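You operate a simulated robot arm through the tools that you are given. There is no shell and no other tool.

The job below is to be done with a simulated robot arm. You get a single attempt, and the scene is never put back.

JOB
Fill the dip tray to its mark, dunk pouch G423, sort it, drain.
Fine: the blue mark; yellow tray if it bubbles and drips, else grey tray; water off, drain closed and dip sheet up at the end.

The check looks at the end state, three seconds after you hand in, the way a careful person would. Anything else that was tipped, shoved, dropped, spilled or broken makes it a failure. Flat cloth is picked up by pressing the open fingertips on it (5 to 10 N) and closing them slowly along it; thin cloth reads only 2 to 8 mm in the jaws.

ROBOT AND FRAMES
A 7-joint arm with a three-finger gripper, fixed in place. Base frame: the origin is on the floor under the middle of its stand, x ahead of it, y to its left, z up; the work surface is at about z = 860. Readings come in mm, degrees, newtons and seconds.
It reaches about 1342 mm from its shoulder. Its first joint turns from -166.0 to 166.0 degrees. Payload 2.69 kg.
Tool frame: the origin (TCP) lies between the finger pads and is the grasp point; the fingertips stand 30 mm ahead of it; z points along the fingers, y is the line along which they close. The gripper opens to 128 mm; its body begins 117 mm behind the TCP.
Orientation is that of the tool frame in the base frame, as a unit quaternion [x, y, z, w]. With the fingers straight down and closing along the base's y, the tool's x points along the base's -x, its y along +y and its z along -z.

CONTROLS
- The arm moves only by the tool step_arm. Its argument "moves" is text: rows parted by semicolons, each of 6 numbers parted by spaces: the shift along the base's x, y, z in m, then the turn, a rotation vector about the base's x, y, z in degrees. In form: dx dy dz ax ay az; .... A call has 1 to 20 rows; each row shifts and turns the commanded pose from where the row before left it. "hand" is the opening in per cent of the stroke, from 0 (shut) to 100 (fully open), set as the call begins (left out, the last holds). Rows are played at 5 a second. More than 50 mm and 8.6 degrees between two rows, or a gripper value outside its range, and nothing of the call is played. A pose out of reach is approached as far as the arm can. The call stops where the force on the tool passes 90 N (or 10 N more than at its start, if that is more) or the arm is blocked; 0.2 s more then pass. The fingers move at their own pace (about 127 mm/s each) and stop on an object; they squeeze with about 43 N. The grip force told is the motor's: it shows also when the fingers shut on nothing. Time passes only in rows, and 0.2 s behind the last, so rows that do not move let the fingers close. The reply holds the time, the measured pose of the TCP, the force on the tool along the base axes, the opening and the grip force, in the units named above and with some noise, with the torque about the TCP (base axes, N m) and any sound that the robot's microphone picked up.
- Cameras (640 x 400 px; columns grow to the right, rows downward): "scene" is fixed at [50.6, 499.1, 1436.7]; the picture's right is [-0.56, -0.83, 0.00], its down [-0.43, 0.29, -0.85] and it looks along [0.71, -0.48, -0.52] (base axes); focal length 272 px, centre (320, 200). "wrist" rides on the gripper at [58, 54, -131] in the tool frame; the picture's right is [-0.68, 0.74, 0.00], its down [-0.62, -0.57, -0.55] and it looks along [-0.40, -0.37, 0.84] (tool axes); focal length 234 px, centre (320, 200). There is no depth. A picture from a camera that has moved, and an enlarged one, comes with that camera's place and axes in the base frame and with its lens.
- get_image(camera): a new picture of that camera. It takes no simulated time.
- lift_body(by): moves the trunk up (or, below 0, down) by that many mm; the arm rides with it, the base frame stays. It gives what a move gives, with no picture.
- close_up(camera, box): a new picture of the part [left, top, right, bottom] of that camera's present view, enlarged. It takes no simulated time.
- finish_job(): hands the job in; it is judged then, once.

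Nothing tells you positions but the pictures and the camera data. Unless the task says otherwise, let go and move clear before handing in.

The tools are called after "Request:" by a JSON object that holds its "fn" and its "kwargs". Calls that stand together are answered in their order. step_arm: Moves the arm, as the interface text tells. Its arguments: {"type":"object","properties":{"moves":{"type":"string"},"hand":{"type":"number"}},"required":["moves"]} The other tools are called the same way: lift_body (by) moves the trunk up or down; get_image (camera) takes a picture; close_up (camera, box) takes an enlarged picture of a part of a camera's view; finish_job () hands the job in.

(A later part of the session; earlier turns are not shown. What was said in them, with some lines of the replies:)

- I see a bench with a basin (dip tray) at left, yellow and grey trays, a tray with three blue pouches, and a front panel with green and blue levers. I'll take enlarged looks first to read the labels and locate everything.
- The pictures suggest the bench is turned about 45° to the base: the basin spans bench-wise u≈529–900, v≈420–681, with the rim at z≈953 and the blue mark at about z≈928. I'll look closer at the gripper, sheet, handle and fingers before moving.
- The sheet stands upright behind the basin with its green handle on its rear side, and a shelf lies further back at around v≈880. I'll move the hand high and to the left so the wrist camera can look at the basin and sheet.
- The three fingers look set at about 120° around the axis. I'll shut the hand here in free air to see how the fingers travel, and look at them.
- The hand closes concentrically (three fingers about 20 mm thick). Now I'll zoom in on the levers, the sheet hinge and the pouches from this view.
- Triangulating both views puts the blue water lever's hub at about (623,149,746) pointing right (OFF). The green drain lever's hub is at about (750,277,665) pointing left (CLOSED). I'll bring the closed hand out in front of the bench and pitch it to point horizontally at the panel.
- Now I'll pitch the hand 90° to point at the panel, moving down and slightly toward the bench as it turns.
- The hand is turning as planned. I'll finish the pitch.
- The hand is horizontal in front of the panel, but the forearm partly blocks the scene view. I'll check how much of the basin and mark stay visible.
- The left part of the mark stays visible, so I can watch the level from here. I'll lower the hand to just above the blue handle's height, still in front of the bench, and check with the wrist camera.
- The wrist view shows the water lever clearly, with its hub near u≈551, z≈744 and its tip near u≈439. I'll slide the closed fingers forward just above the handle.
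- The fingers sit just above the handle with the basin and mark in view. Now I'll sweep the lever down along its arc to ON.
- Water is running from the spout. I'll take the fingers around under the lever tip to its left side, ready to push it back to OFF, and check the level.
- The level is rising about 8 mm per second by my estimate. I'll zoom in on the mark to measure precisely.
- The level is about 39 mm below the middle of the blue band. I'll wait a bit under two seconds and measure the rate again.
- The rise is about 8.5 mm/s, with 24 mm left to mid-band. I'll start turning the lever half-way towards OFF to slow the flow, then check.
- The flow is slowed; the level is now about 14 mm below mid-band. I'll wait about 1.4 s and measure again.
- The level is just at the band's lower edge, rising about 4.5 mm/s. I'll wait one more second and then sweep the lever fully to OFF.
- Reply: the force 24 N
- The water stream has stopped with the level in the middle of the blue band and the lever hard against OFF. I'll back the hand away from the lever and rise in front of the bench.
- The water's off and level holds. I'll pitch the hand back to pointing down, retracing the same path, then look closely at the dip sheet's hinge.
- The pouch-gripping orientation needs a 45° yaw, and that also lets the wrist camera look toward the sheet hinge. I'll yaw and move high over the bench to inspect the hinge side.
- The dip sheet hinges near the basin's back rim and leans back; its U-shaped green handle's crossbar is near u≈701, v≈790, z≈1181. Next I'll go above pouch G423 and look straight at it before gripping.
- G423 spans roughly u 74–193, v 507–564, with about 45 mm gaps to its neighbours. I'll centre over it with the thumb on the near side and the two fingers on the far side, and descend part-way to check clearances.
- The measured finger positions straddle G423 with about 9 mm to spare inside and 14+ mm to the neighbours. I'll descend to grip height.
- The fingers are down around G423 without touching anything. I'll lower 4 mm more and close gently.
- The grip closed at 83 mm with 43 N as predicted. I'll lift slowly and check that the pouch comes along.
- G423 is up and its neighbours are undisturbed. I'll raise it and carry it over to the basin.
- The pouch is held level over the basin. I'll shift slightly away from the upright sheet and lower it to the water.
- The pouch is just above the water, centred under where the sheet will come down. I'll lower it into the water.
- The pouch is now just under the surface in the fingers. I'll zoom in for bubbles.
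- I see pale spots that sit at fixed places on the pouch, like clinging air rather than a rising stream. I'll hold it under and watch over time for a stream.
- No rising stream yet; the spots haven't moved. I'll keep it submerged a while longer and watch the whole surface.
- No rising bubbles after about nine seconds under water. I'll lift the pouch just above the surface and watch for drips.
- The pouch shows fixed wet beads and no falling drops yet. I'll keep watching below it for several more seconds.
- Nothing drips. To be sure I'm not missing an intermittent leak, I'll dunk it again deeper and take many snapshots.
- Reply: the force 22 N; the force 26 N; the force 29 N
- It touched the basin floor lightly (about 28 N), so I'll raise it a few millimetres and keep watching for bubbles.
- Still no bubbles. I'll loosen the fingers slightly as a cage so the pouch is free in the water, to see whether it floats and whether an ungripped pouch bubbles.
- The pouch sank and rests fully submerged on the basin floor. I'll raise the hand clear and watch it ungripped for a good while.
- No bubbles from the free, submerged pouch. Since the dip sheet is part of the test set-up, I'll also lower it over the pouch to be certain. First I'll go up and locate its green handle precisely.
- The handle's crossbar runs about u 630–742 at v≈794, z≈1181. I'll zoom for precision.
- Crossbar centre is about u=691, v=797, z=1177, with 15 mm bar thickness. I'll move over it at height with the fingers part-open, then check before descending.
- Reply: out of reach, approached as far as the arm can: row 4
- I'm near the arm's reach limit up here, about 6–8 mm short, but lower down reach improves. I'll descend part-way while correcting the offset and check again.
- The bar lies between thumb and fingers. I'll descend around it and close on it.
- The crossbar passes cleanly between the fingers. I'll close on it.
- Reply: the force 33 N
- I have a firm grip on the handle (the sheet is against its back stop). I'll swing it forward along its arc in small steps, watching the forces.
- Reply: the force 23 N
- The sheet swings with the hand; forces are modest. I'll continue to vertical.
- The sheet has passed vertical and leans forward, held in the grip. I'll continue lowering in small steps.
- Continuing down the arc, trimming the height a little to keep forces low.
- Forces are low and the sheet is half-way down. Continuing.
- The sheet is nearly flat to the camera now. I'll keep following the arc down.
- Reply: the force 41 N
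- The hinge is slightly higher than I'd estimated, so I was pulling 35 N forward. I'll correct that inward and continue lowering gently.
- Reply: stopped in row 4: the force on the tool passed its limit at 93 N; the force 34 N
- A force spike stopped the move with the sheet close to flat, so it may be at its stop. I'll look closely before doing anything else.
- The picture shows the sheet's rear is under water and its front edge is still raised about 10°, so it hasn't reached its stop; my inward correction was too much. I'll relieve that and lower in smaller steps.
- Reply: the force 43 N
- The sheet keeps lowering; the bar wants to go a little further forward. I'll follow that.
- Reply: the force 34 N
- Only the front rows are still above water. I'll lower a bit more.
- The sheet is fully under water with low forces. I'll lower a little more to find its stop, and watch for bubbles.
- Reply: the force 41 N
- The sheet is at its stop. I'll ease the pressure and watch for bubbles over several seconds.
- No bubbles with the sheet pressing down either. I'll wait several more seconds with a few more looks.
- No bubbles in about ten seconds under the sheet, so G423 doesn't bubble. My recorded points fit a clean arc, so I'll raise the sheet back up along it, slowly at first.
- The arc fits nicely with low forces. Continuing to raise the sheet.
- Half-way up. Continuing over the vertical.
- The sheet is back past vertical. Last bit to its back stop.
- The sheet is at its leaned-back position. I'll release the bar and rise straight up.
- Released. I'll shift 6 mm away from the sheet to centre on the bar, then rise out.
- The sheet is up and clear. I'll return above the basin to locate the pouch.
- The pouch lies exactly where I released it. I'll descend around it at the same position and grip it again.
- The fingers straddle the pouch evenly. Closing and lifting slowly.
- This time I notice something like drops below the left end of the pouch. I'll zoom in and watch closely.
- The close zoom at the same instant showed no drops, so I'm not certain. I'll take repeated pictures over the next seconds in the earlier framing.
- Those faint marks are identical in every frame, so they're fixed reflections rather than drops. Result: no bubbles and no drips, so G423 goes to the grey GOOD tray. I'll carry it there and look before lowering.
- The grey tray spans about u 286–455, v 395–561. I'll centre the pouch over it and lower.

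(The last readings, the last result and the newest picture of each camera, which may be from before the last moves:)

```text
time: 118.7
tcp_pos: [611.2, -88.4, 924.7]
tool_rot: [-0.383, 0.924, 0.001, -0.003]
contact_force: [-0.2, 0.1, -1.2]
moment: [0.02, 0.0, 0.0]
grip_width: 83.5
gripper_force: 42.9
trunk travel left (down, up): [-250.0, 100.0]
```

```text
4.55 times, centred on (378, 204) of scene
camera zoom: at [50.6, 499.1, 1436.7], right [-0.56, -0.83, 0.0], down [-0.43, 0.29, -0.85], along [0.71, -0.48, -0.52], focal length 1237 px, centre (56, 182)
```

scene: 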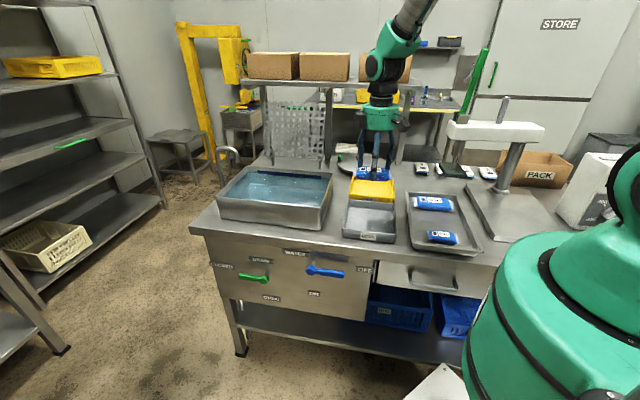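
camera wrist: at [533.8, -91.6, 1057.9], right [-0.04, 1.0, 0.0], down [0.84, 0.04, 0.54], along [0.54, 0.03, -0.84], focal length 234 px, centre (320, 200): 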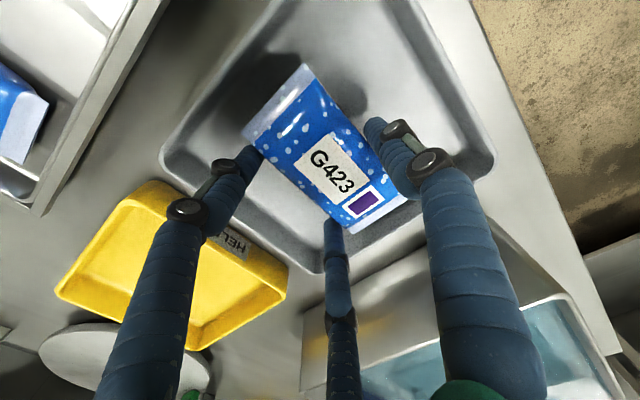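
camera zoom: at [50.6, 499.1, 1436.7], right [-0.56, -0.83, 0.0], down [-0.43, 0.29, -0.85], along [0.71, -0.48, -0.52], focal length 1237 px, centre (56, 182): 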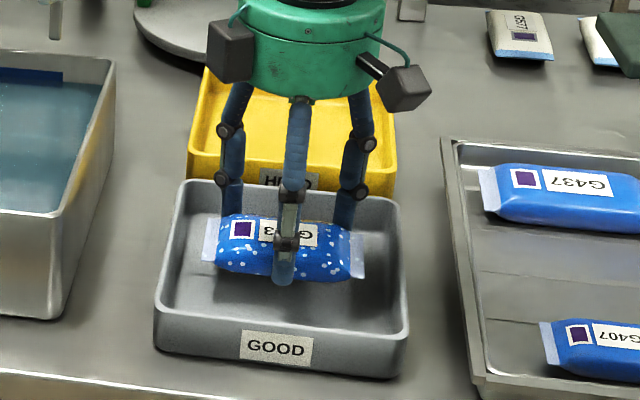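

The pouch is inside the grey tray's walls. I'll lower slowly to contact.

Request:
{"fn": "step_arm", "kwargs": {"moves": "0 0 -0.008 0 0 0;0 0 -0.006 0 0 0;0 0 0 0 0 0"}}

Request:
{"fn": "step_arm", "kwargs": {"moves": "0 0 -0.003 0 0 0;0 0 -0.003 0 0 0;0 0 0 0 0 0"}}

```text
time: 119.5
tcp_pos: [611.2, -88.4, 912.8]
tool_rot: [-0.383, 0.924, 0.002, -0.002]
contact_force: [0.5, 0.0, -0.5]
moment: [0.0, 0.0, 0.0]
grip_width: 83.6
gripper_force: 42.8
trunk travel left (down, up): [-250.0, 100.0]
```

```text
time: 120.3
tcp_pos: [611.0, -86.9, 905.9]
tool_rot: [-0.384, 0.923, 0.002, -0.003]
contact_force: [0.6, -0.5, -1.5]
moment: [-0.02, 0.02, -0.03]
grip_width: 83.2
gripper_force: 43.0
trunk travel left (down, up): [-250.0, 100.0]
```

Request:
{"fn": "step_arm", "kwargs": {"moves": "0 0 -0.002 0 0 0;0 0 -0.002 0 0 0;0 0 0 0 0 0"}}

Request:
{"fn": "close_up", "kwargs": {"camera": "scene", "box": [330, 170, 426, 248]}}

```text
time: 121.1
tcp_pos: [610.6, -86.9, 903.0]
tool_rot: [-0.384, 0.923, 0.003, -0.003]
contact_force: [0.3, -0.4, -0.8]
moment: [0.01, 0.0, -0.02]
grip_width: 83.1
gripper_force: 43.1
trunk travel left (down, up): [-250.0, 100.0]
```

```text
5.13 times, centred on (378, 209) of scene
camera zoom: at [50.6, 499.1, 1436.7], right [-0.56, -0.83, 0.0], down [-0.43, 0.29, -0.85], along [0.71, -0.48, -0.52], focal length 1396 px, centre (23, 154)
```

zoom: 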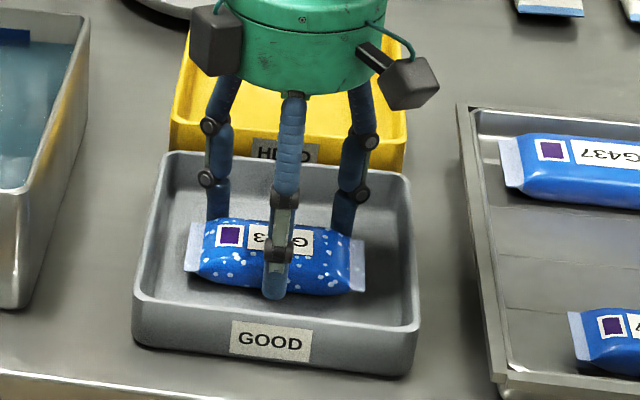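

Not quite touching yet; a few more millimetres.

Request:
{"fn": "step_arm", "kwargs": {"moves": "0 0 -0.002 0 0 0;0 0 -0.002 0 0 0;0 0 0 0 0 0"}}

Request:
{"fn": "step_arm", "kwargs": {"moves": "0 0 -0.002 0 0 0;0 0 0 0 0 0"}}

```text
time: 121.9
tcp_pos: [613.0, -88.0, 901.3]
tool_rot: [-0.383, 0.924, 0.001, -0.001]
contact_force: [-5.4, 2.2, 26.1]
moment: [0.14, 0.54, 0.01]
grip_width: 83.5
gripper_force: 43.4
trunk travel left (down, up): [-250.0, 100.0]
```

```text
time: 122.5
tcp_pos: [611.4, -87.7, 898.8]
tool_rot: [-0.384, 0.923, 0.001, -0.001]
contact_force: [-2.0, -0.6, 35.7]
moment: [0.35, 0.37, 0.03]
grip_width: 83.4
gripper_force: 42.4
trunk travel left (down, up): [-250.0, 100.0]
```

The pouch is resting on the tray floor. I'll ease up and open the fingers slightly, then rise.

Request:
{"fn": "step_arm", "kwargs": {"moves": "0 0 0.004 0 0 0;0 0 0 0 0 0"}}

Request:
{"fn": "step_arm", "kwargs": {"moves": "0 0 0 0 0 0;0 0 0 0 0 0;0 0 0 0 0 0", "hand": 74}}

Request:
{"fn": "get_image", "kwargs": {"camera": "wrist"}}

Request:
{"fn": "step_arm", "kwargs": {"moves": "0 0 0.02 0 0 0;0 0 0.03 0 0 0;0 0 0.04 0 0 0;0 0 0.045 0 0 0;0 0 0.045 0 0 0;0 0 0 0 0 0"}}

Request:
{"fn": "get_image", "kwargs": {"camera": "wrist"}}

Request:
{"fn": "get_image", "kwargs": {"camera": "scene"}}

```text
time: 123.1
tcp_pos: [608.8, -86.5, 900.2]
tool_rot: [-0.383, 0.924, 0.003, -0.004]
contact_force: [0.3, 0.5, -0.2]
moment: [0.01, 0.0, -0.01]
grip_width: 83.5
gripper_force: 42.5
trunk travel left (down, up): [-250.0, 100.0]
```

```text
time: 123.9
tcp_pos: [610.8, -88.6, 901.5]
tool_rot: [-0.383, 0.924, 0.003, -0.004]
contact_force: [0.1, -0.8, -0.3]
moment: [0.0, 0.01, 0.0]
grip_width: 94.8
gripper_force: 0.1
trunk travel left (down, up): [-250.0, 100.0]
```

```text
taken
camera wrist: at [533.8, -90.7, 1033.3], right [-0.04, 1.0, 0.0], down [0.84, 0.04, 0.54], along [0.54, 0.03, -0.84], focal length 234 px, centre (320, 200)
```

wrist: 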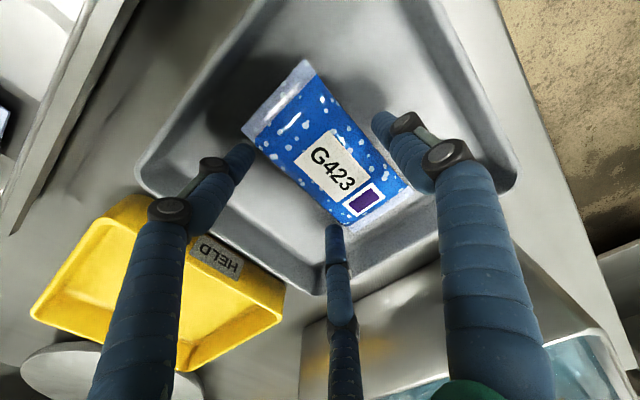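

```text
time: 125.3
tcp_pos: [610.2, -85.6, 1083.8]
tool_rot: [-0.384, 0.924, 0.002, -0.002]
contact_force: [-1.2, 0.0, -0.3]
moment: [-0.01, -0.03, -0.06]
grip_width: 94.7
gripper_force: 0.0
trunk travel left (down, up): [-250.0, 100.0]
```

```text
taken
camera wrist: at [532.1, -88.9, 1215.5], right [-0.04, 1.0, 0.0], down [0.84, 0.04, 0.54], along [0.54, 0.03, -0.84], focal length 234 px, centre (320, 200)
```

wrist: 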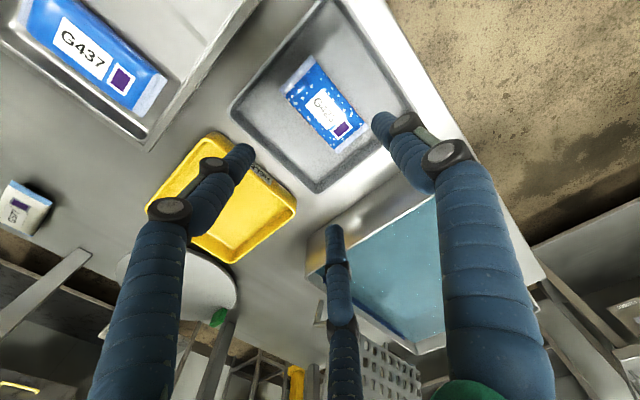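

```text
taken
```

scene: 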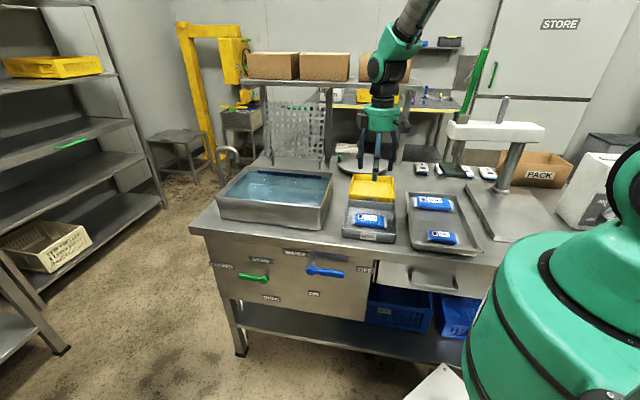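

G423 is in the grey tray. Next is the drain: I'll bring the closed hand out in front of the bench and pitch it toward the panel as before.

Request:
{"fn": "step_arm", "kwargs": {"moves": "0 0 0.033 0 0 0;0 0 0.033 0 0 0;-0.0229 0.0387 0 0 0 -7.5;-0.0229 0.0387 0 0 0 -7.5;-0.0229 0.0387 0 0 0 -7.5;-0.0229 0.0387 0 0 0 -7.5;-0.0229 0.0387 0 0 0 -7.5;-0.0229 0.0387 0 0 0 -7.5;-0.0229 0.0387 0 0 0 0;-0.0229 0.0387 0 0 0 0;-0.0229 0.0387 0 0 0 0", "hand": 0}}

Request:
{"fn": "step_arm", "kwargs": {"moves": "0.007 -0.007 -0.022 -5.8 -5.8 0;0.007 -0.007 -0.022 -5.8 -5.8 0;0.007 -0.007 -0.022 -5.8 -5.8 0;0.007 -0.007 -0.022 -5.8 -5.8 0;0.007 -0.007 -0.022 -5.8 -5.8 0;0.007 -0.007 -0.022 -5.8 -5.8 0;0.007 -0.007 -0.022 -5.8 -5.8 0;0.007 -0.007 -0.022 -5.8 -5.8 0;0.007 -0.007 -0.022 -5.8 -5.8 0;0.007 -0.007 -0.022 -5.8 -5.8 0;0.007 -0.007 -0.022 -5.8 -5.8 0"}}

Request:
{"fn": "get_image", "kwargs": {"camera": "scene"}}

Request:
{"fn": "get_image", "kwargs": {"camera": "wrist"}}

```text
time: 127.7
tcp_pos: [407.1, 261.8, 1146.8]
tool_rot: [-0.001, 1.0, 0.003, -0.002]
contact_force: [0.8, 0.8, 1.6]
moment: [0.0, -0.01, 0.02]
grip_width: 2.0
gripper_force: 31.8
trunk travel left (down, up): [-250.0, 100.0]
```

```text
time: 130.1
tcp_pos: [482.5, 184.7, 906.0]
tool_rot: [-0.001, 0.707, -0.5, 0.501]
contact_force: [0.2, 0.3, 0.7]
moment: [0.02, 0.01, -0.05]
grip_width: 2.3
gripper_force: 31.4
trunk travel left (down, up): [-250.0, 100.0]
```

```text
taken
```

scene: 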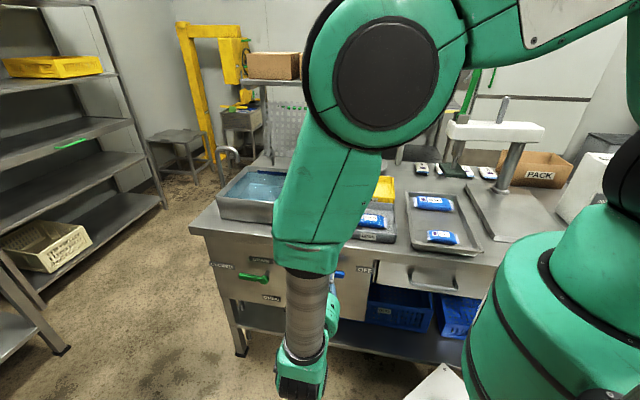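

```text
taken
camera wrist: at [387.8, 275.2, 827.4], right [0.7, 0.71, -0.04], down [-0.36, 0.41, 0.84], along [0.61, -0.57, 0.55], focal length 234 px, centre (320, 200)
```

wrist: 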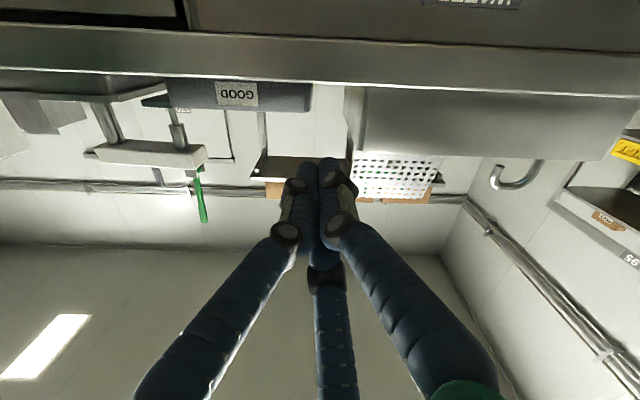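

Moving left and down to just above the green handle's height, still in front of the bench.

Request:
{"fn": "step_arm", "kwargs": {"moves": "0.0273 0.0273 -0.0222 0 0 0;0.0273 0.0273 -0.0222 0 0 0;0.0273 0.0273 -0.0222 0 0 0;0.0273 0.0273 -0.0222 0 0 0;0.0273 0.0273 -0.0222 0 0 0;0.0273 0.0273 -0.0222 0 0 0;0.0273 0.0273 -0.0222 0 0 0;0.0273 0.0273 -0.0222 0 0 0;0.0273 0.0273 -0.0222 0 0 0;0 0 0 0 0 0"}}

Request:
{"fn": "get_image", "kwargs": {"camera": "wrist"}}

Request:
{"fn": "get_image", "kwargs": {"camera": "scene"}}

```text
time: 132.3
tcp_pos: [729.9, 430.5, 706.2]
tool_rot: [-0.002, 0.708, -0.499, 0.5]
contact_force: [0.6, -1.5, 0.0]
moment: [-0.05, -0.03, 0.01]
grip_width: 2.4
gripper_force: 31.6
trunk travel left (down, up): [-250.0, 100.0]
```

```text
taken
camera wrist: at [634.6, 520.5, 625.7], right [0.7, 0.71, -0.04], down [-0.36, 0.41, 0.84], along [0.61, -0.57, 0.55], focal length 234 px, centre (320, 200)
```

wrist: 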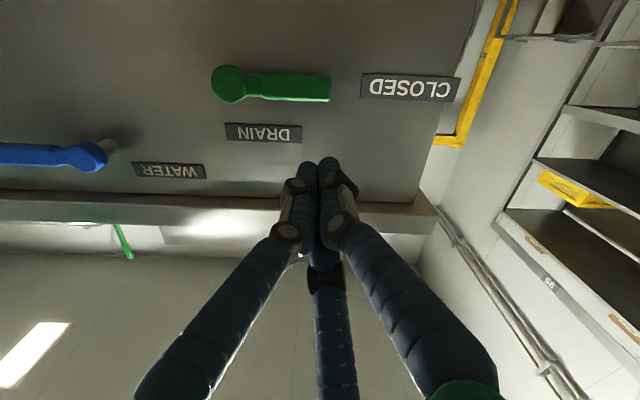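

```text
taken
```

scene: 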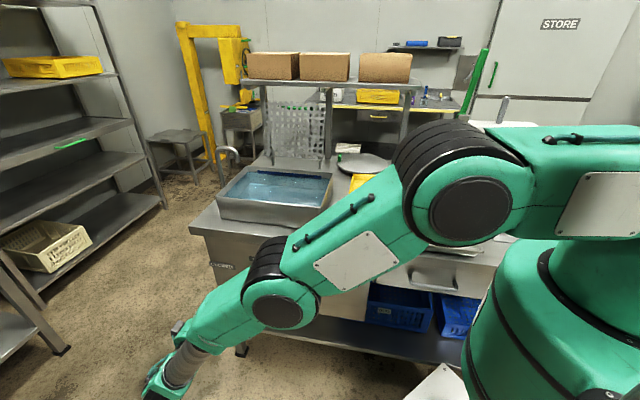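

The green lever's hub is at about u=731, z=660, with its tip near u=831. I'll slide in just above the handle.

Request:
{"fn": "step_arm", "kwargs": {"moves": "0.0249 -0.027 -0.0027 0 0 0;0.0249 -0.027 -0.0027 0 0 0;0.0249 -0.027 -0.0026 0 0 0;0 0 0 0 0 0"}}

Request:
{"fn": "get_image", "kwargs": {"camera": "wrist"}}

Request:
{"fn": "get_image", "kwargs": {"camera": "scene"}}

```text
time: 133.3
tcp_pos: [802.9, 349.4, 698.5]
tool_rot: [-0.001, 0.708, -0.499, 0.5]
contact_force: [-0.2, -1.6, -0.9]
moment: [-0.04, 0.01, 0.0]
grip_width: 2.3
gripper_force: 31.4
trunk travel left (down, up): [-250.0, 100.0]
```

```text
taken
camera wrist: at [707.5, 440.4, 619.5], right [0.7, 0.71, -0.04], down [-0.36, 0.41, 0.84], along [0.61, -0.57, 0.55], focal length 234 px, centre (320, 200)
```

wrist: 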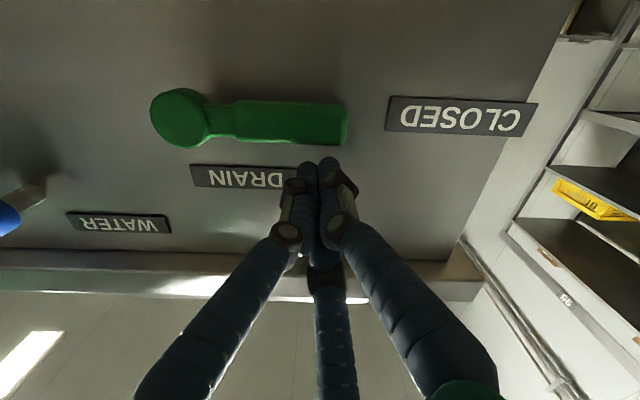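

```text
taken
```

scene: 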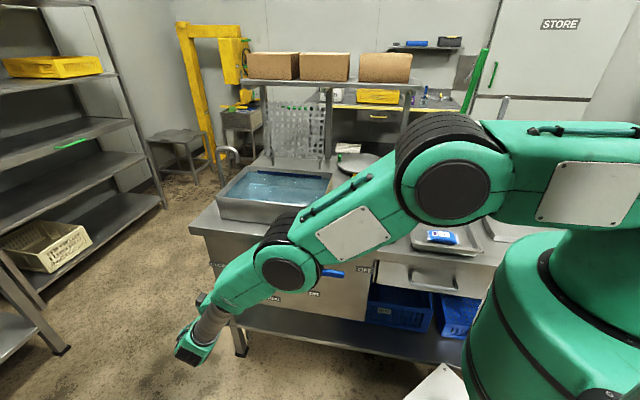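

Pushing the drain lever down along its arc to OPEN.

Request:
{"fn": "step_arm", "kwargs": {"moves": "0 0 -0.007 0 0 0;0.003 0.003 -0.0153 0 0 0;0.0011 0.0011 -0.0157 0 0 0;-0.0008 -0.0008 -0.0158 0 0 0;-0.0028 -0.0028 -0.0153 0 0 0;-0.0047 -0.0047 -0.0144 0 0 0;-0.0063 -0.0063 -0.0131 0 0 0;-0.0078 -0.0078 -0.0114 0 0 0;-0.0091 -0.0091 -0.0091 0 0 0;-0.0101 -0.0101 -0.0069 0 0 0;-0.0032 -0.0032 -0.0016 0 0 0"}}

Request:
{"fn": "get_image", "kwargs": {"camera": "wrist"}}

Request:
{"fn": "close_up", "kwargs": {"camera": "scene", "box": [200, 140, 360, 240]}}

```text
time: 135.7
tcp_pos: [763.8, 307.8, 573.5]
tool_rot: [0.0, 0.708, -0.498, 0.501]
contact_force: [12.8, 11.8, -0.6]
moment: [0.12, 0.01, 0.18]
grip_width: 2.0
gripper_force: 31.8
trunk travel left (down, up): [-250.0, 100.0]
```

```text
taken
camera wrist: at [668.4, 399.4, 494.4], right [0.7, 0.71, -0.04], down [-0.36, 0.41, 0.84], along [0.61, -0.57, 0.55], focal length 234 px, centre (320, 200)
```

wrist: 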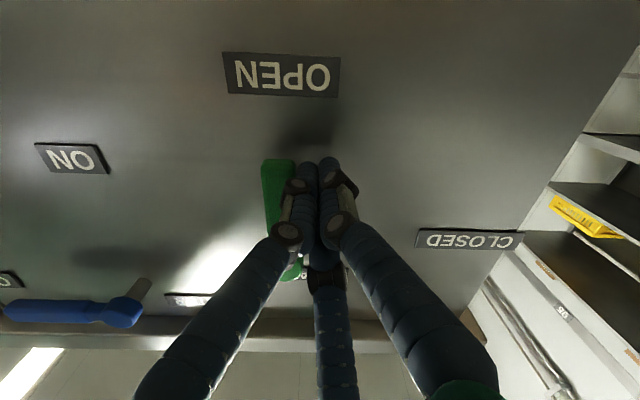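

```text
4.00 times, centred on (280, 190) of scene
camera zoom: at [50.6, 499.1, 1436.7], right [-0.56, -0.83, 0.0], down [-0.43, 0.29, -0.85], along [0.71, -0.48, -0.52], focal length 1089 px, centre (480, 240)
```

zoom: 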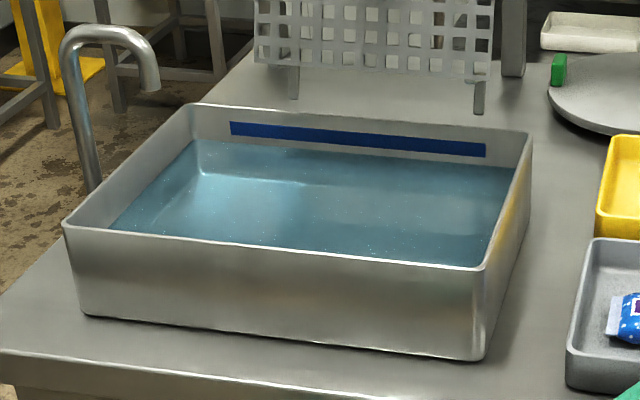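

The drain is open and the level is falling. While it drains I'll take the fingers around under the lever to its right side, ready to close it.

Request:
{"fn": "step_arm", "kwargs": {"moves": "0.0071 0.0071 -0.008 0 0 0;0 0 -0.048 0 0 0;-0.0318 -0.0318 0 0 0 0;-0.0297 -0.0297 0 0 0 0;0 0 0.048 0 0 0;0 0 0 0 0 0"}}

Request:
{"fn": "get_image", "kwargs": {"camera": "wrist"}}

Request:
{"fn": "close_up", "kwargs": {"camera": "scene", "box": [200, 140, 360, 240]}}

```text
time: 137.1
tcp_pos: [695.5, 240.2, 598.6]
tool_rot: [-0.001, 0.708, -0.499, 0.5]
contact_force: [0.6, 0.0, 0.3]
moment: [0.03, 0.02, -0.04]
grip_width: 1.9
gripper_force: 31.3
out of reach, approached as far as the arm can: row 2
trunk travel left (down, up): [-250.0, 100.0]
```

```text
taken
camera wrist: at [601.4, 331.1, 519.5], right [0.71, 0.71, -0.04], down [-0.36, 0.41, 0.84], along [0.61, -0.57, 0.55], focal length 234 px, centre (320, 200)
```

wrist: 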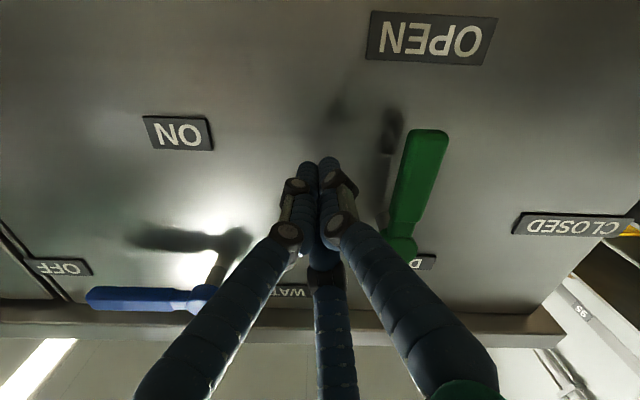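

```text
4.00 times, centred on (280, 190) of scene
camera zoom: at [50.6, 499.1, 1436.7], right [-0.56, -0.83, 0.0], down [-0.43, 0.29, -0.85], along [0.71, -0.48, -0.52], focal length 1089 px, centre (480, 240)
```

zoom: 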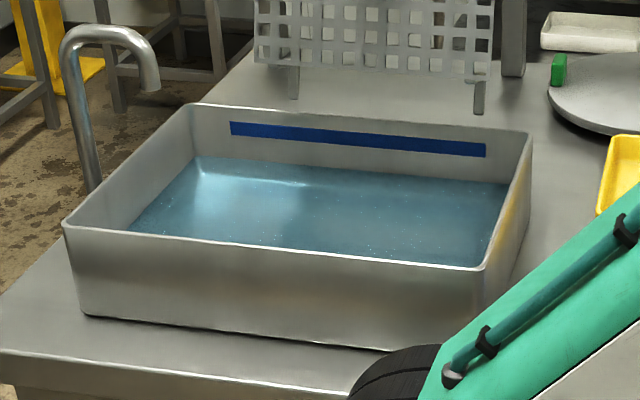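

The fingers are now on the right side of the lever, which is still at OPEN, and the basin is draining. I'll wait and check.

Request:
{"fn": "step_arm", "kwargs": {"moves": "0 0 0 0 0 0;0 0 0 0 0 0;0 0 0 0 0 0;0 0 0 0 0 0;0 0 0 0 0 0;0 0 0 0 0 0;0 0 0 0 0 0;0 0 0 0 0 0;0 0 0 0 0 0;0 0 0 0 0 0;0 0 0 0 0 0;0 0 0 0 0 0;0 0 0 0 0 0;0 0 0 0 0 0;0 0 0 0 0 0;0 0 0 0 0 0"}}

Request:
{"fn": "close_up", "kwargs": {"camera": "scene", "box": [200, 140, 360, 240]}}

Request:
{"fn": "step_arm", "kwargs": {"moves": "0 0 0 0 0 0;0 0 0 0 0 0;0 0 0 0 0 0;0 0 0 0 0 0;0 0 0 0 0 0;0 0 0 0 0 0;0 0 0 0 0 0;0 0 0 0 0 0;0 0 0 0 0 0;0 0 0 0 0 0;0 0 0 0 0 0;0 0 0 0 0 0;0 0 0 0 0 0;0 0 0 0 0 0;0 0 0 0 0 0;0 0 0 0 0 0"}}

Request:
{"fn": "close_up", "kwargs": {"camera": "scene", "box": [200, 140, 360, 240]}}

```text
time: 140.5
tcp_pos: [696.3, 240.5, 597.2]
tool_rot: [-0.001, 0.708, -0.499, 0.5]
contact_force: [-0.7, -0.2, -0.4]
moment: [-0.01, 0.0, 0.01]
grip_width: 2.4
gripper_force: 31.3
trunk travel left (down, up): [-250.0, 100.0]
```

```text
4.00 times, centred on (280, 190) of scene
camera zoom: at [50.6, 499.1, 1436.7], right [-0.56, -0.83, 0.0], down [-0.43, 0.29, -0.85], along [0.71, -0.48, -0.52], focal length 1089 px, centre (480, 240)
```

zoom: 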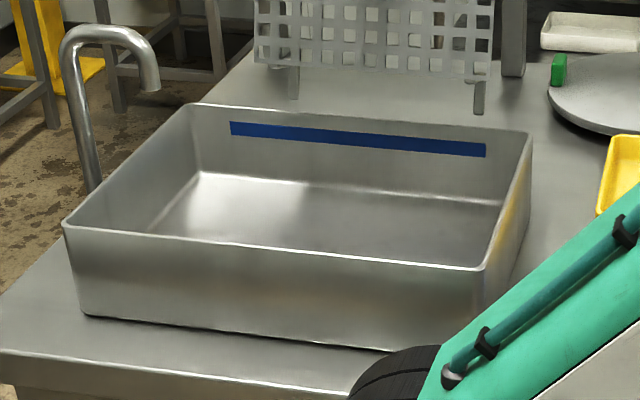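

```text
time: 143.9
tcp_pos: [696.5, 241.3, 598.1]
tool_rot: [-0.001, 0.708, -0.5, 0.5]
contact_force: [0.5, -0.2, 0.0]
moment: [-0.01, -0.01, 0.02]
grip_width: 1.9
gripper_force: 31.5
trunk travel left (down, up): [-250.0, 100.0]
```

```text
4.00 times, centred on (280, 190) of scene
camera zoom: at [50.6, 499.1, 1436.7], right [-0.56, -0.83, 0.0], down [-0.43, 0.29, -0.85], along [0.71, -0.48, -0.52], focal length 1089 px, centre (480, 240)
```

zoom: 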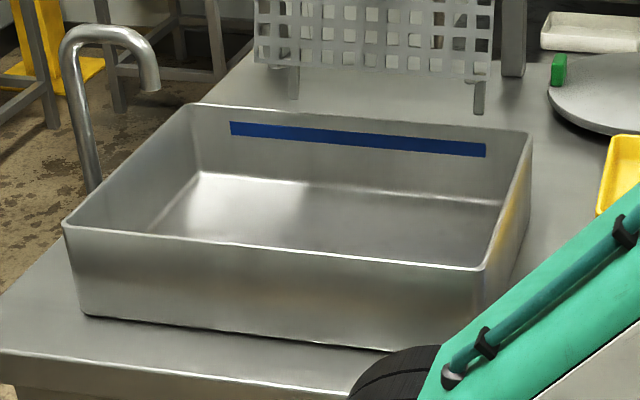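

The basin is empty. Now I'll sweep the drain lever back up to CLOSED.

Request:
{"fn": "step_arm", "kwargs": {"moves": "0.019 0.019 -0.0101 0 0 0;0.0057 0.0057 -0.0035 0 0 0;0.0095 0.0095 -0.0045 0 0 0;0.01 0.01 -0.0019 0 0 0;0.01 0.01 0.0004 0 0 0;0.0098 0.0098 0.0029 0 0 0;0.0093 0.0093 0.0054 0 0 0;0.0086 0.0086 0.0075 0 0 0;0.0075 0.0075 0.0094 0 0 0;0.0062 0.0062 0.0113 0 0 0;0.0047 0.0047 0.0125 0 0 0;0.0014 0.0014 0.0053 0 0 0"}}

Request:
{"fn": "get_image", "kwargs": {"camera": "wrist"}}

Request:
{"fn": "get_image", "kwargs": {"camera": "scene"}}

```text
time: 146.5
tcp_pos: [795.1, 342.1, 630.9]
tool_rot: [-0.001, 0.708, -0.499, 0.499]
contact_force: [1.0, -0.5, -3.0]
moment: [0.02, 0.06, 0.02]
grip_width: 2.1
gripper_force: 31.3
trunk travel left (down, up): [-250.0, 100.0]
```

```text
taken
camera wrist: at [700.0, 432.9, 552.4], right [0.7, 0.71, -0.04], down [-0.36, 0.41, 0.84], along [0.61, -0.57, 0.55], focal length 234 px, centre (320, 200)
```

wrist: 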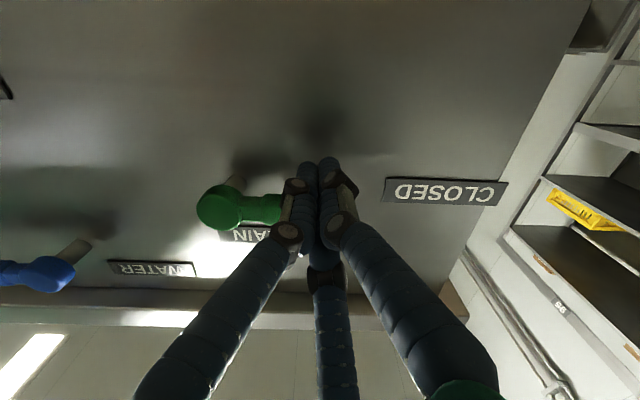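

```text
taken
```

scene: 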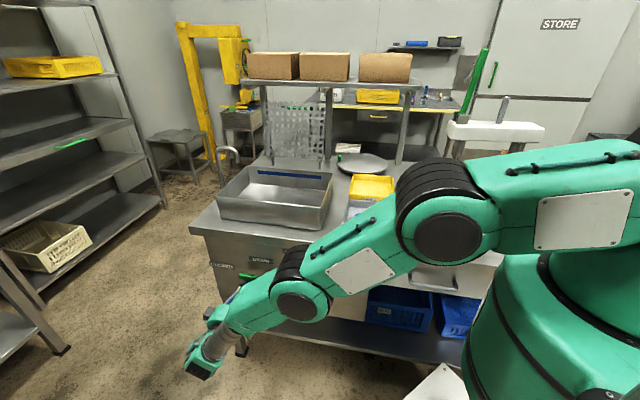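

The lever is nearly horizontal but not yet pressed to its stop. I'll push up a bit further.

Request:
{"fn": "step_arm", "kwargs": {"moves": "0 0 0.004 0 0 0;0 0 0.004 0 0 0;0 0 0 0 0 0"}}

Request:
{"fn": "get_image", "kwargs": {"camera": "wrist"}}

```text
time: 147.3
tcp_pos: [794.4, 340.9, 633.6]
tool_rot: [-0.003, 0.709, -0.5, 0.497]
contact_force: [9.7, 8.1, -53.4]
moment: [0.21, 0.68, 0.68]
grip_width: 2.2
gripper_force: 31.6
trunk travel left (down, up): [-250.0, 100.0]
```

```text
taken
camera wrist: at [698.2, 431.9, 554.7], right [0.7, 0.71, -0.05], down [-0.35, 0.41, 0.84], along [0.62, -0.57, 0.54], focal length 234 px, centre (320, 200)
```

wrist: 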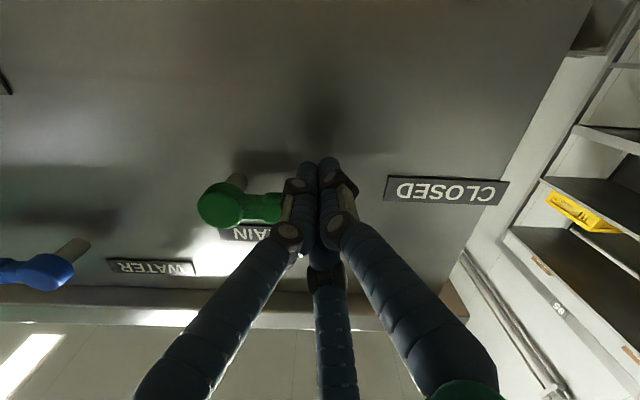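

The drain lever is firmly at its CLOSED stop. I'll back away and check both levers.

Request:
{"fn": "step_arm", "kwargs": {"moves": "0 0 -0.012 0 0 0;-0.0262 0.0262 -0.003 0 0 0;-0.0262 0.0262 0 0 0 0;-0.0262 0.0262 0 0 0 0;0 0 0.03 0 0 0;0 0 0.03 0 0 0;0 0 0 0 0 0"}}

Request:
{"fn": "get_image", "kwargs": {"camera": "wrist"}}

Request:
{"fn": "get_image", "kwargs": {"camera": "scene"}}

```text
time: 148.9
tcp_pos: [716.5, 418.1, 685.4]
tool_rot: [-0.002, 0.708, -0.499, 0.5]
contact_force: [1.5, -0.4, -0.4]
moment: [0.04, 0.02, 0.01]
grip_width: 2.2
gripper_force: 31.7
trunk travel left (down, up): [-250.0, 100.0]
```

```text
taken
camera wrist: at [620.4, 509.1, 606.8], right [0.7, 0.71, -0.04], down [-0.36, 0.41, 0.84], along [0.61, -0.57, 0.55], focal length 234 px, centre (320, 200)
```

wrist: 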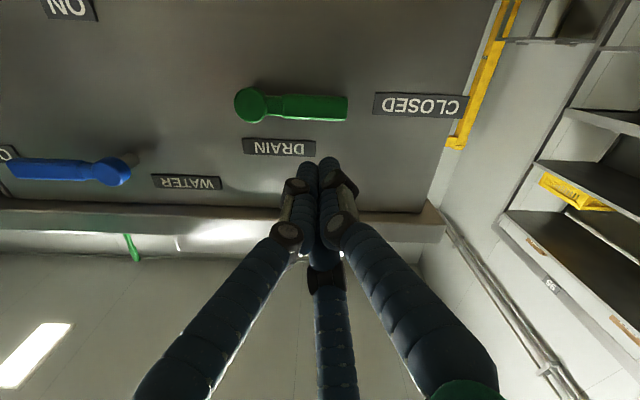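

```text
taken
```

scene: 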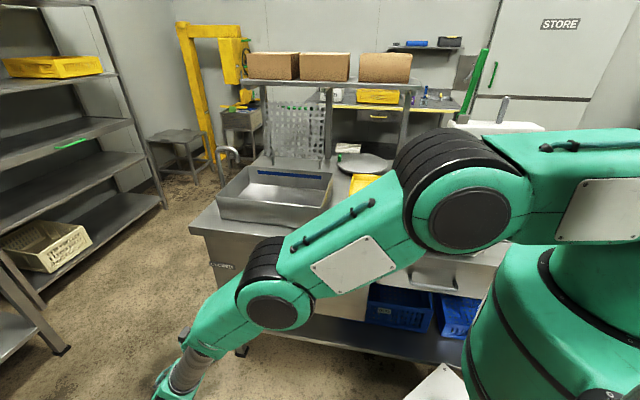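

Both levers read correctly: drain CLOSED, water OFF. I'll retrace to a clear pose and do a final check.

Request:
{"fn": "step_arm", "kwargs": {"moves": "-0.0258 -0.0258 0.0245 0 0 0;-0.0258 -0.0258 0.0245 0 0 0;-0.0258 -0.0258 0.0245 0 0 0;-0.0258 -0.0258 0.0245 0 0 0;-0.0258 -0.0258 0.0245 0 0 0;-0.0258 -0.0258 0.0245 0 0 0;-0.0258 -0.0258 0.0245 0 0 0;-0.0258 -0.0258 0.0245 0 0 0;-0.0258 -0.0258 0.0245 0 0 0"}}

Request:
{"fn": "step_arm", "kwargs": {"moves": "-0.007 0.007 0.022 5.8 5.8 0;-0.007 0.007 0.022 5.8 5.8 0;-0.007 0.007 0.022 5.8 5.8 0;-0.007 0.007 0.022 5.8 5.8 0;-0.007 0.007 0.022 5.8 5.8 0;-0.007 0.007 0.022 5.8 5.8 0;-0.007 0.007 0.022 5.8 5.8 0;-0.007 0.007 0.022 5.8 5.8 0;-0.007 0.007 0.022 5.8 5.8 0;-0.007 0.007 0.022 5.8 5.8 0;-0.007 0.007 0.022 5.8 5.8 0"}}

Request:
{"fn": "step_arm", "kwargs": {"moves": "0 0 0.04 0 0 0;0 0 0.04 0 0 0;0.03 -0.03 0.03 0 0 0;0.03 -0.03 0.03 0 0 0;0.03 -0.035 0.02 0 0 0;0.03 -0.035 0 0 0 0;0.03 -0.035 0 0 0 0;0.03 -0.035 0 0 0 0;0.03 -0.035 0 0 0 0;0.02 -0.035 0 0 0 0;0 -0.035 0 0 0 0"}}

Request:
{"fn": "get_image", "kwargs": {"camera": "scene"}}

Request:
{"fn": "get_image", "kwargs": {"camera": "wrist"}}

```text
time: 150.9
tcp_pos: [483.3, 188.9, 906.9]
tool_rot: [-0.002, 0.708, -0.499, 0.5]
contact_force: [0.1, -0.4, 0.1]
moment: [-0.04, -0.02, 0.0]
grip_width: 2.5
gripper_force: 31.5
trunk travel left (down, up): [-250.0, 100.0]
```

```text
time: 153.3
tcp_pos: [407.8, 266.4, 1145.3]
tool_rot: [0.0, 1.0, 0.003, -0.003]
contact_force: [-0.4, -0.4, -0.4]
moment: [-0.01, -0.03, 0.01]
grip_width: 2.0
gripper_force: 31.1
trunk travel left (down, up): [-250.0, 100.0]
```

```text
refused: row 3 steps farther than a row can; nothing moved
```

```text
taken
```

scene: 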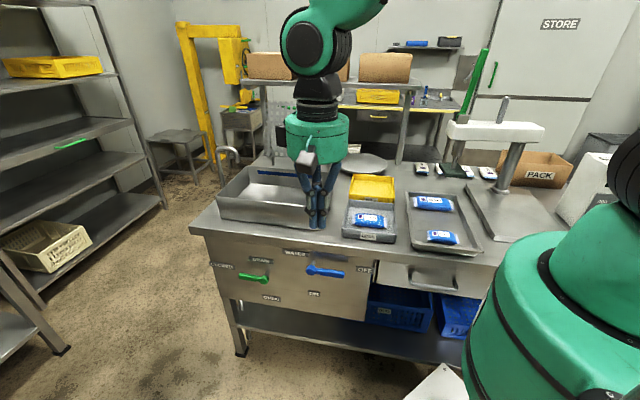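

```text
taken
camera wrist: at [350.3, 319.8, 1278.0], right [0.68, 0.74, 0.0], down [0.62, -0.57, 0.54], along [0.4, -0.36, -0.84], focal length 234 px, centre (320, 200)
```

wrist: 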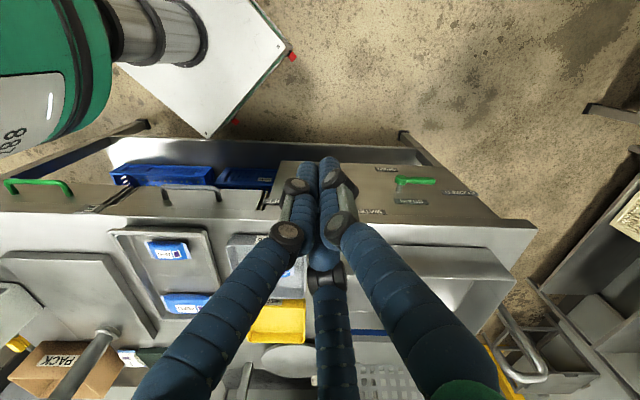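

One row was slightly too long and nothing of that call moved. I'll repeat it with shorter steps to move up and back toward the starting pose, opening the hand.

Request:
{"fn": "step_arm", "kwargs": {"moves": "0 0 0.04 0 0 0;0 0 0.04 0 0 0;0 0 0.04 0 0 0;0 0 0.04 0 0 0;0.024 -0.038 0 0 0 0;0.024 -0.038 0 0 0 0;0.024 -0.038 0 0 0 0;0.024 -0.038 0 0 0 0;0.024 -0.038 0 0 0 0;0.024 -0.038 0 0 0 0;0.024 -0.038 0 0 0 0;0.024 -0.038 0 0 0 0;0.024 -0.038 0 0 0 0;0.024 -0.038 0 0 0 0", "hand": 100}}

Request:
{"fn": "get_image", "kwargs": {"camera": "scene"}}

Request:
{"fn": "close_up", "kwargs": {"camera": "scene", "box": [200, 230, 400, 355]}}

Request:
{"fn": "close_up", "kwargs": {"camera": "scene", "box": [200, 90, 360, 240]}}

Request:
{"fn": "close_up", "kwargs": {"camera": "scene", "box": [330, 150, 510, 262]}}

Request:
{"fn": "get_image", "kwargs": {"camera": "wrist"}}

```text
time: 156.3
tcp_pos: [648.5, -116.7, 1304.9]
tool_rot: [-0.001, 1.0, 0.003, -0.001]
contact_force: [-0.1, -0.9, 0.4]
moment: [0.01, -0.01, -0.06]
grip_width: 127.9
gripper_force: 0.0
trunk travel left (down, up): [-250.0, 100.0]
```

```text
taken
```

scene: 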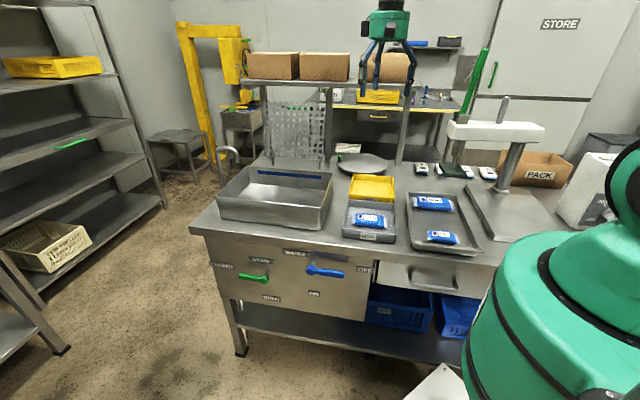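

```text
3.20 times, centred on (300, 292) of scene
camera zoom: at [50.6, 499.1, 1436.7], right [-0.56, -0.83, 0.0], down [-0.43, 0.29, -0.85], along [0.71, -0.48, -0.52], focal length 871 px, centre (384, -96)
```

zoom: 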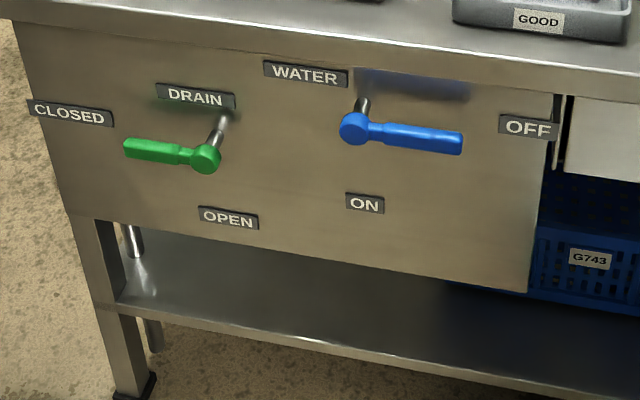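

```text
2.67 times, centred on (280, 165) of scene
camera zoom: at [50.6, 499.1, 1436.7], right [-0.56, -0.83, 0.0], down [-0.43, 0.29, -0.85], along [0.71, -0.48, -0.52], focal length 726 px, centre (427, 293)
```

zoom: 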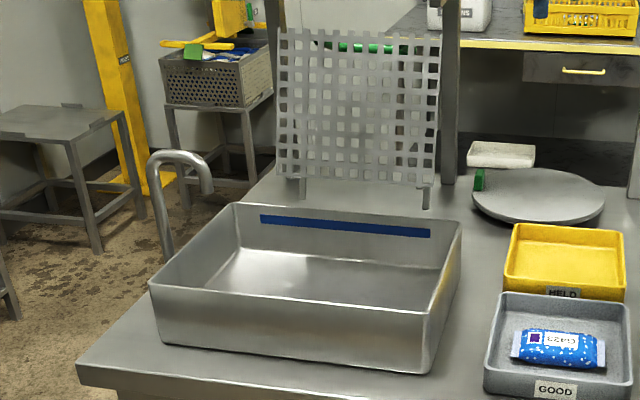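

```text
3.56 times, centred on (420, 206) of scene
camera zoom: at [50.6, 499.1, 1436.7], right [-0.56, -0.83, 0.0], down [-0.43, 0.29, -0.85], along [0.71, -0.48, -0.52], focal length 968 px, centre (-36, 179)
```

zoom: 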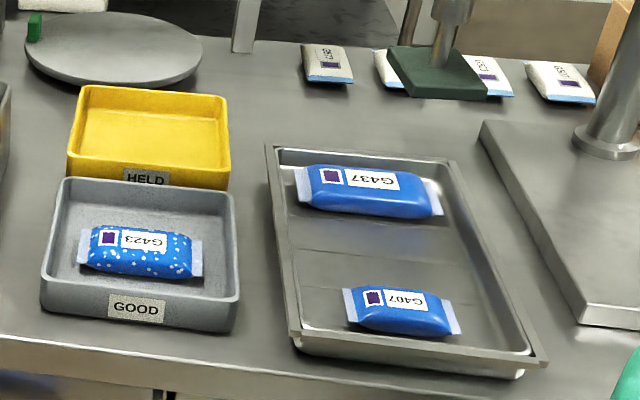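

```text
taken
camera wrist: at [591.2, -62.5, 1436.8], right [0.68, 0.74, 0.0], down [0.62, -0.57, 0.54], along [0.4, -0.37, -0.84], focal length 234 px, centre (320, 200)
```

wrist: 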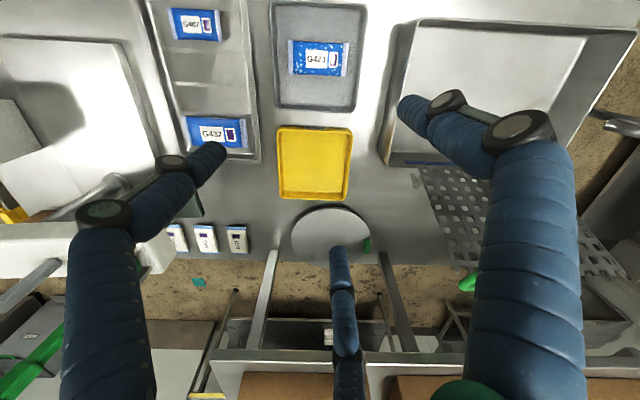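

Everything matches the job. The basin is drained, water is OFF, drain is CLOSED and the dip sheet is up. G423 showed no bubbles and no drips, so it lies in the grey GOOD tray, nothing else has moved, and the arm is clear. Handing in.

Request:
{"fn": "finish_job", "kwargs": {}}

```text
The job is handed in.
```

I've handed the job in. Pouch G423 showed no bubbles and no drips, so it is in the grey GOOD tray.

- **Fill:** I stopped the water with the level in the middle of the blue mark.
- **Dunk:** I held G423 under by hand twice, then left it loose on the basin floor with the dip sheet lowered for about ten seconds. No bubbles appeared at any point.
- **Drip check:** I watched it above the water after the first and last dunks, for about seven and four seconds. No drops fell. The faint marks below it the second time stayed the same in every frame, so I took them as reflections.
- **End state:** In the final pictures the basin is drained, the water is off, the drain is closed, the dip sheet is up and the arm is clear. Pouches G407 and G437 look undisturbed.

While lowering the dip sheet, one step went past the 90 N force limit (93 N) because I was pulling the handle slightly off its arc. I corrected the path. The sheet then moved freely both ways, and I saw no damage.
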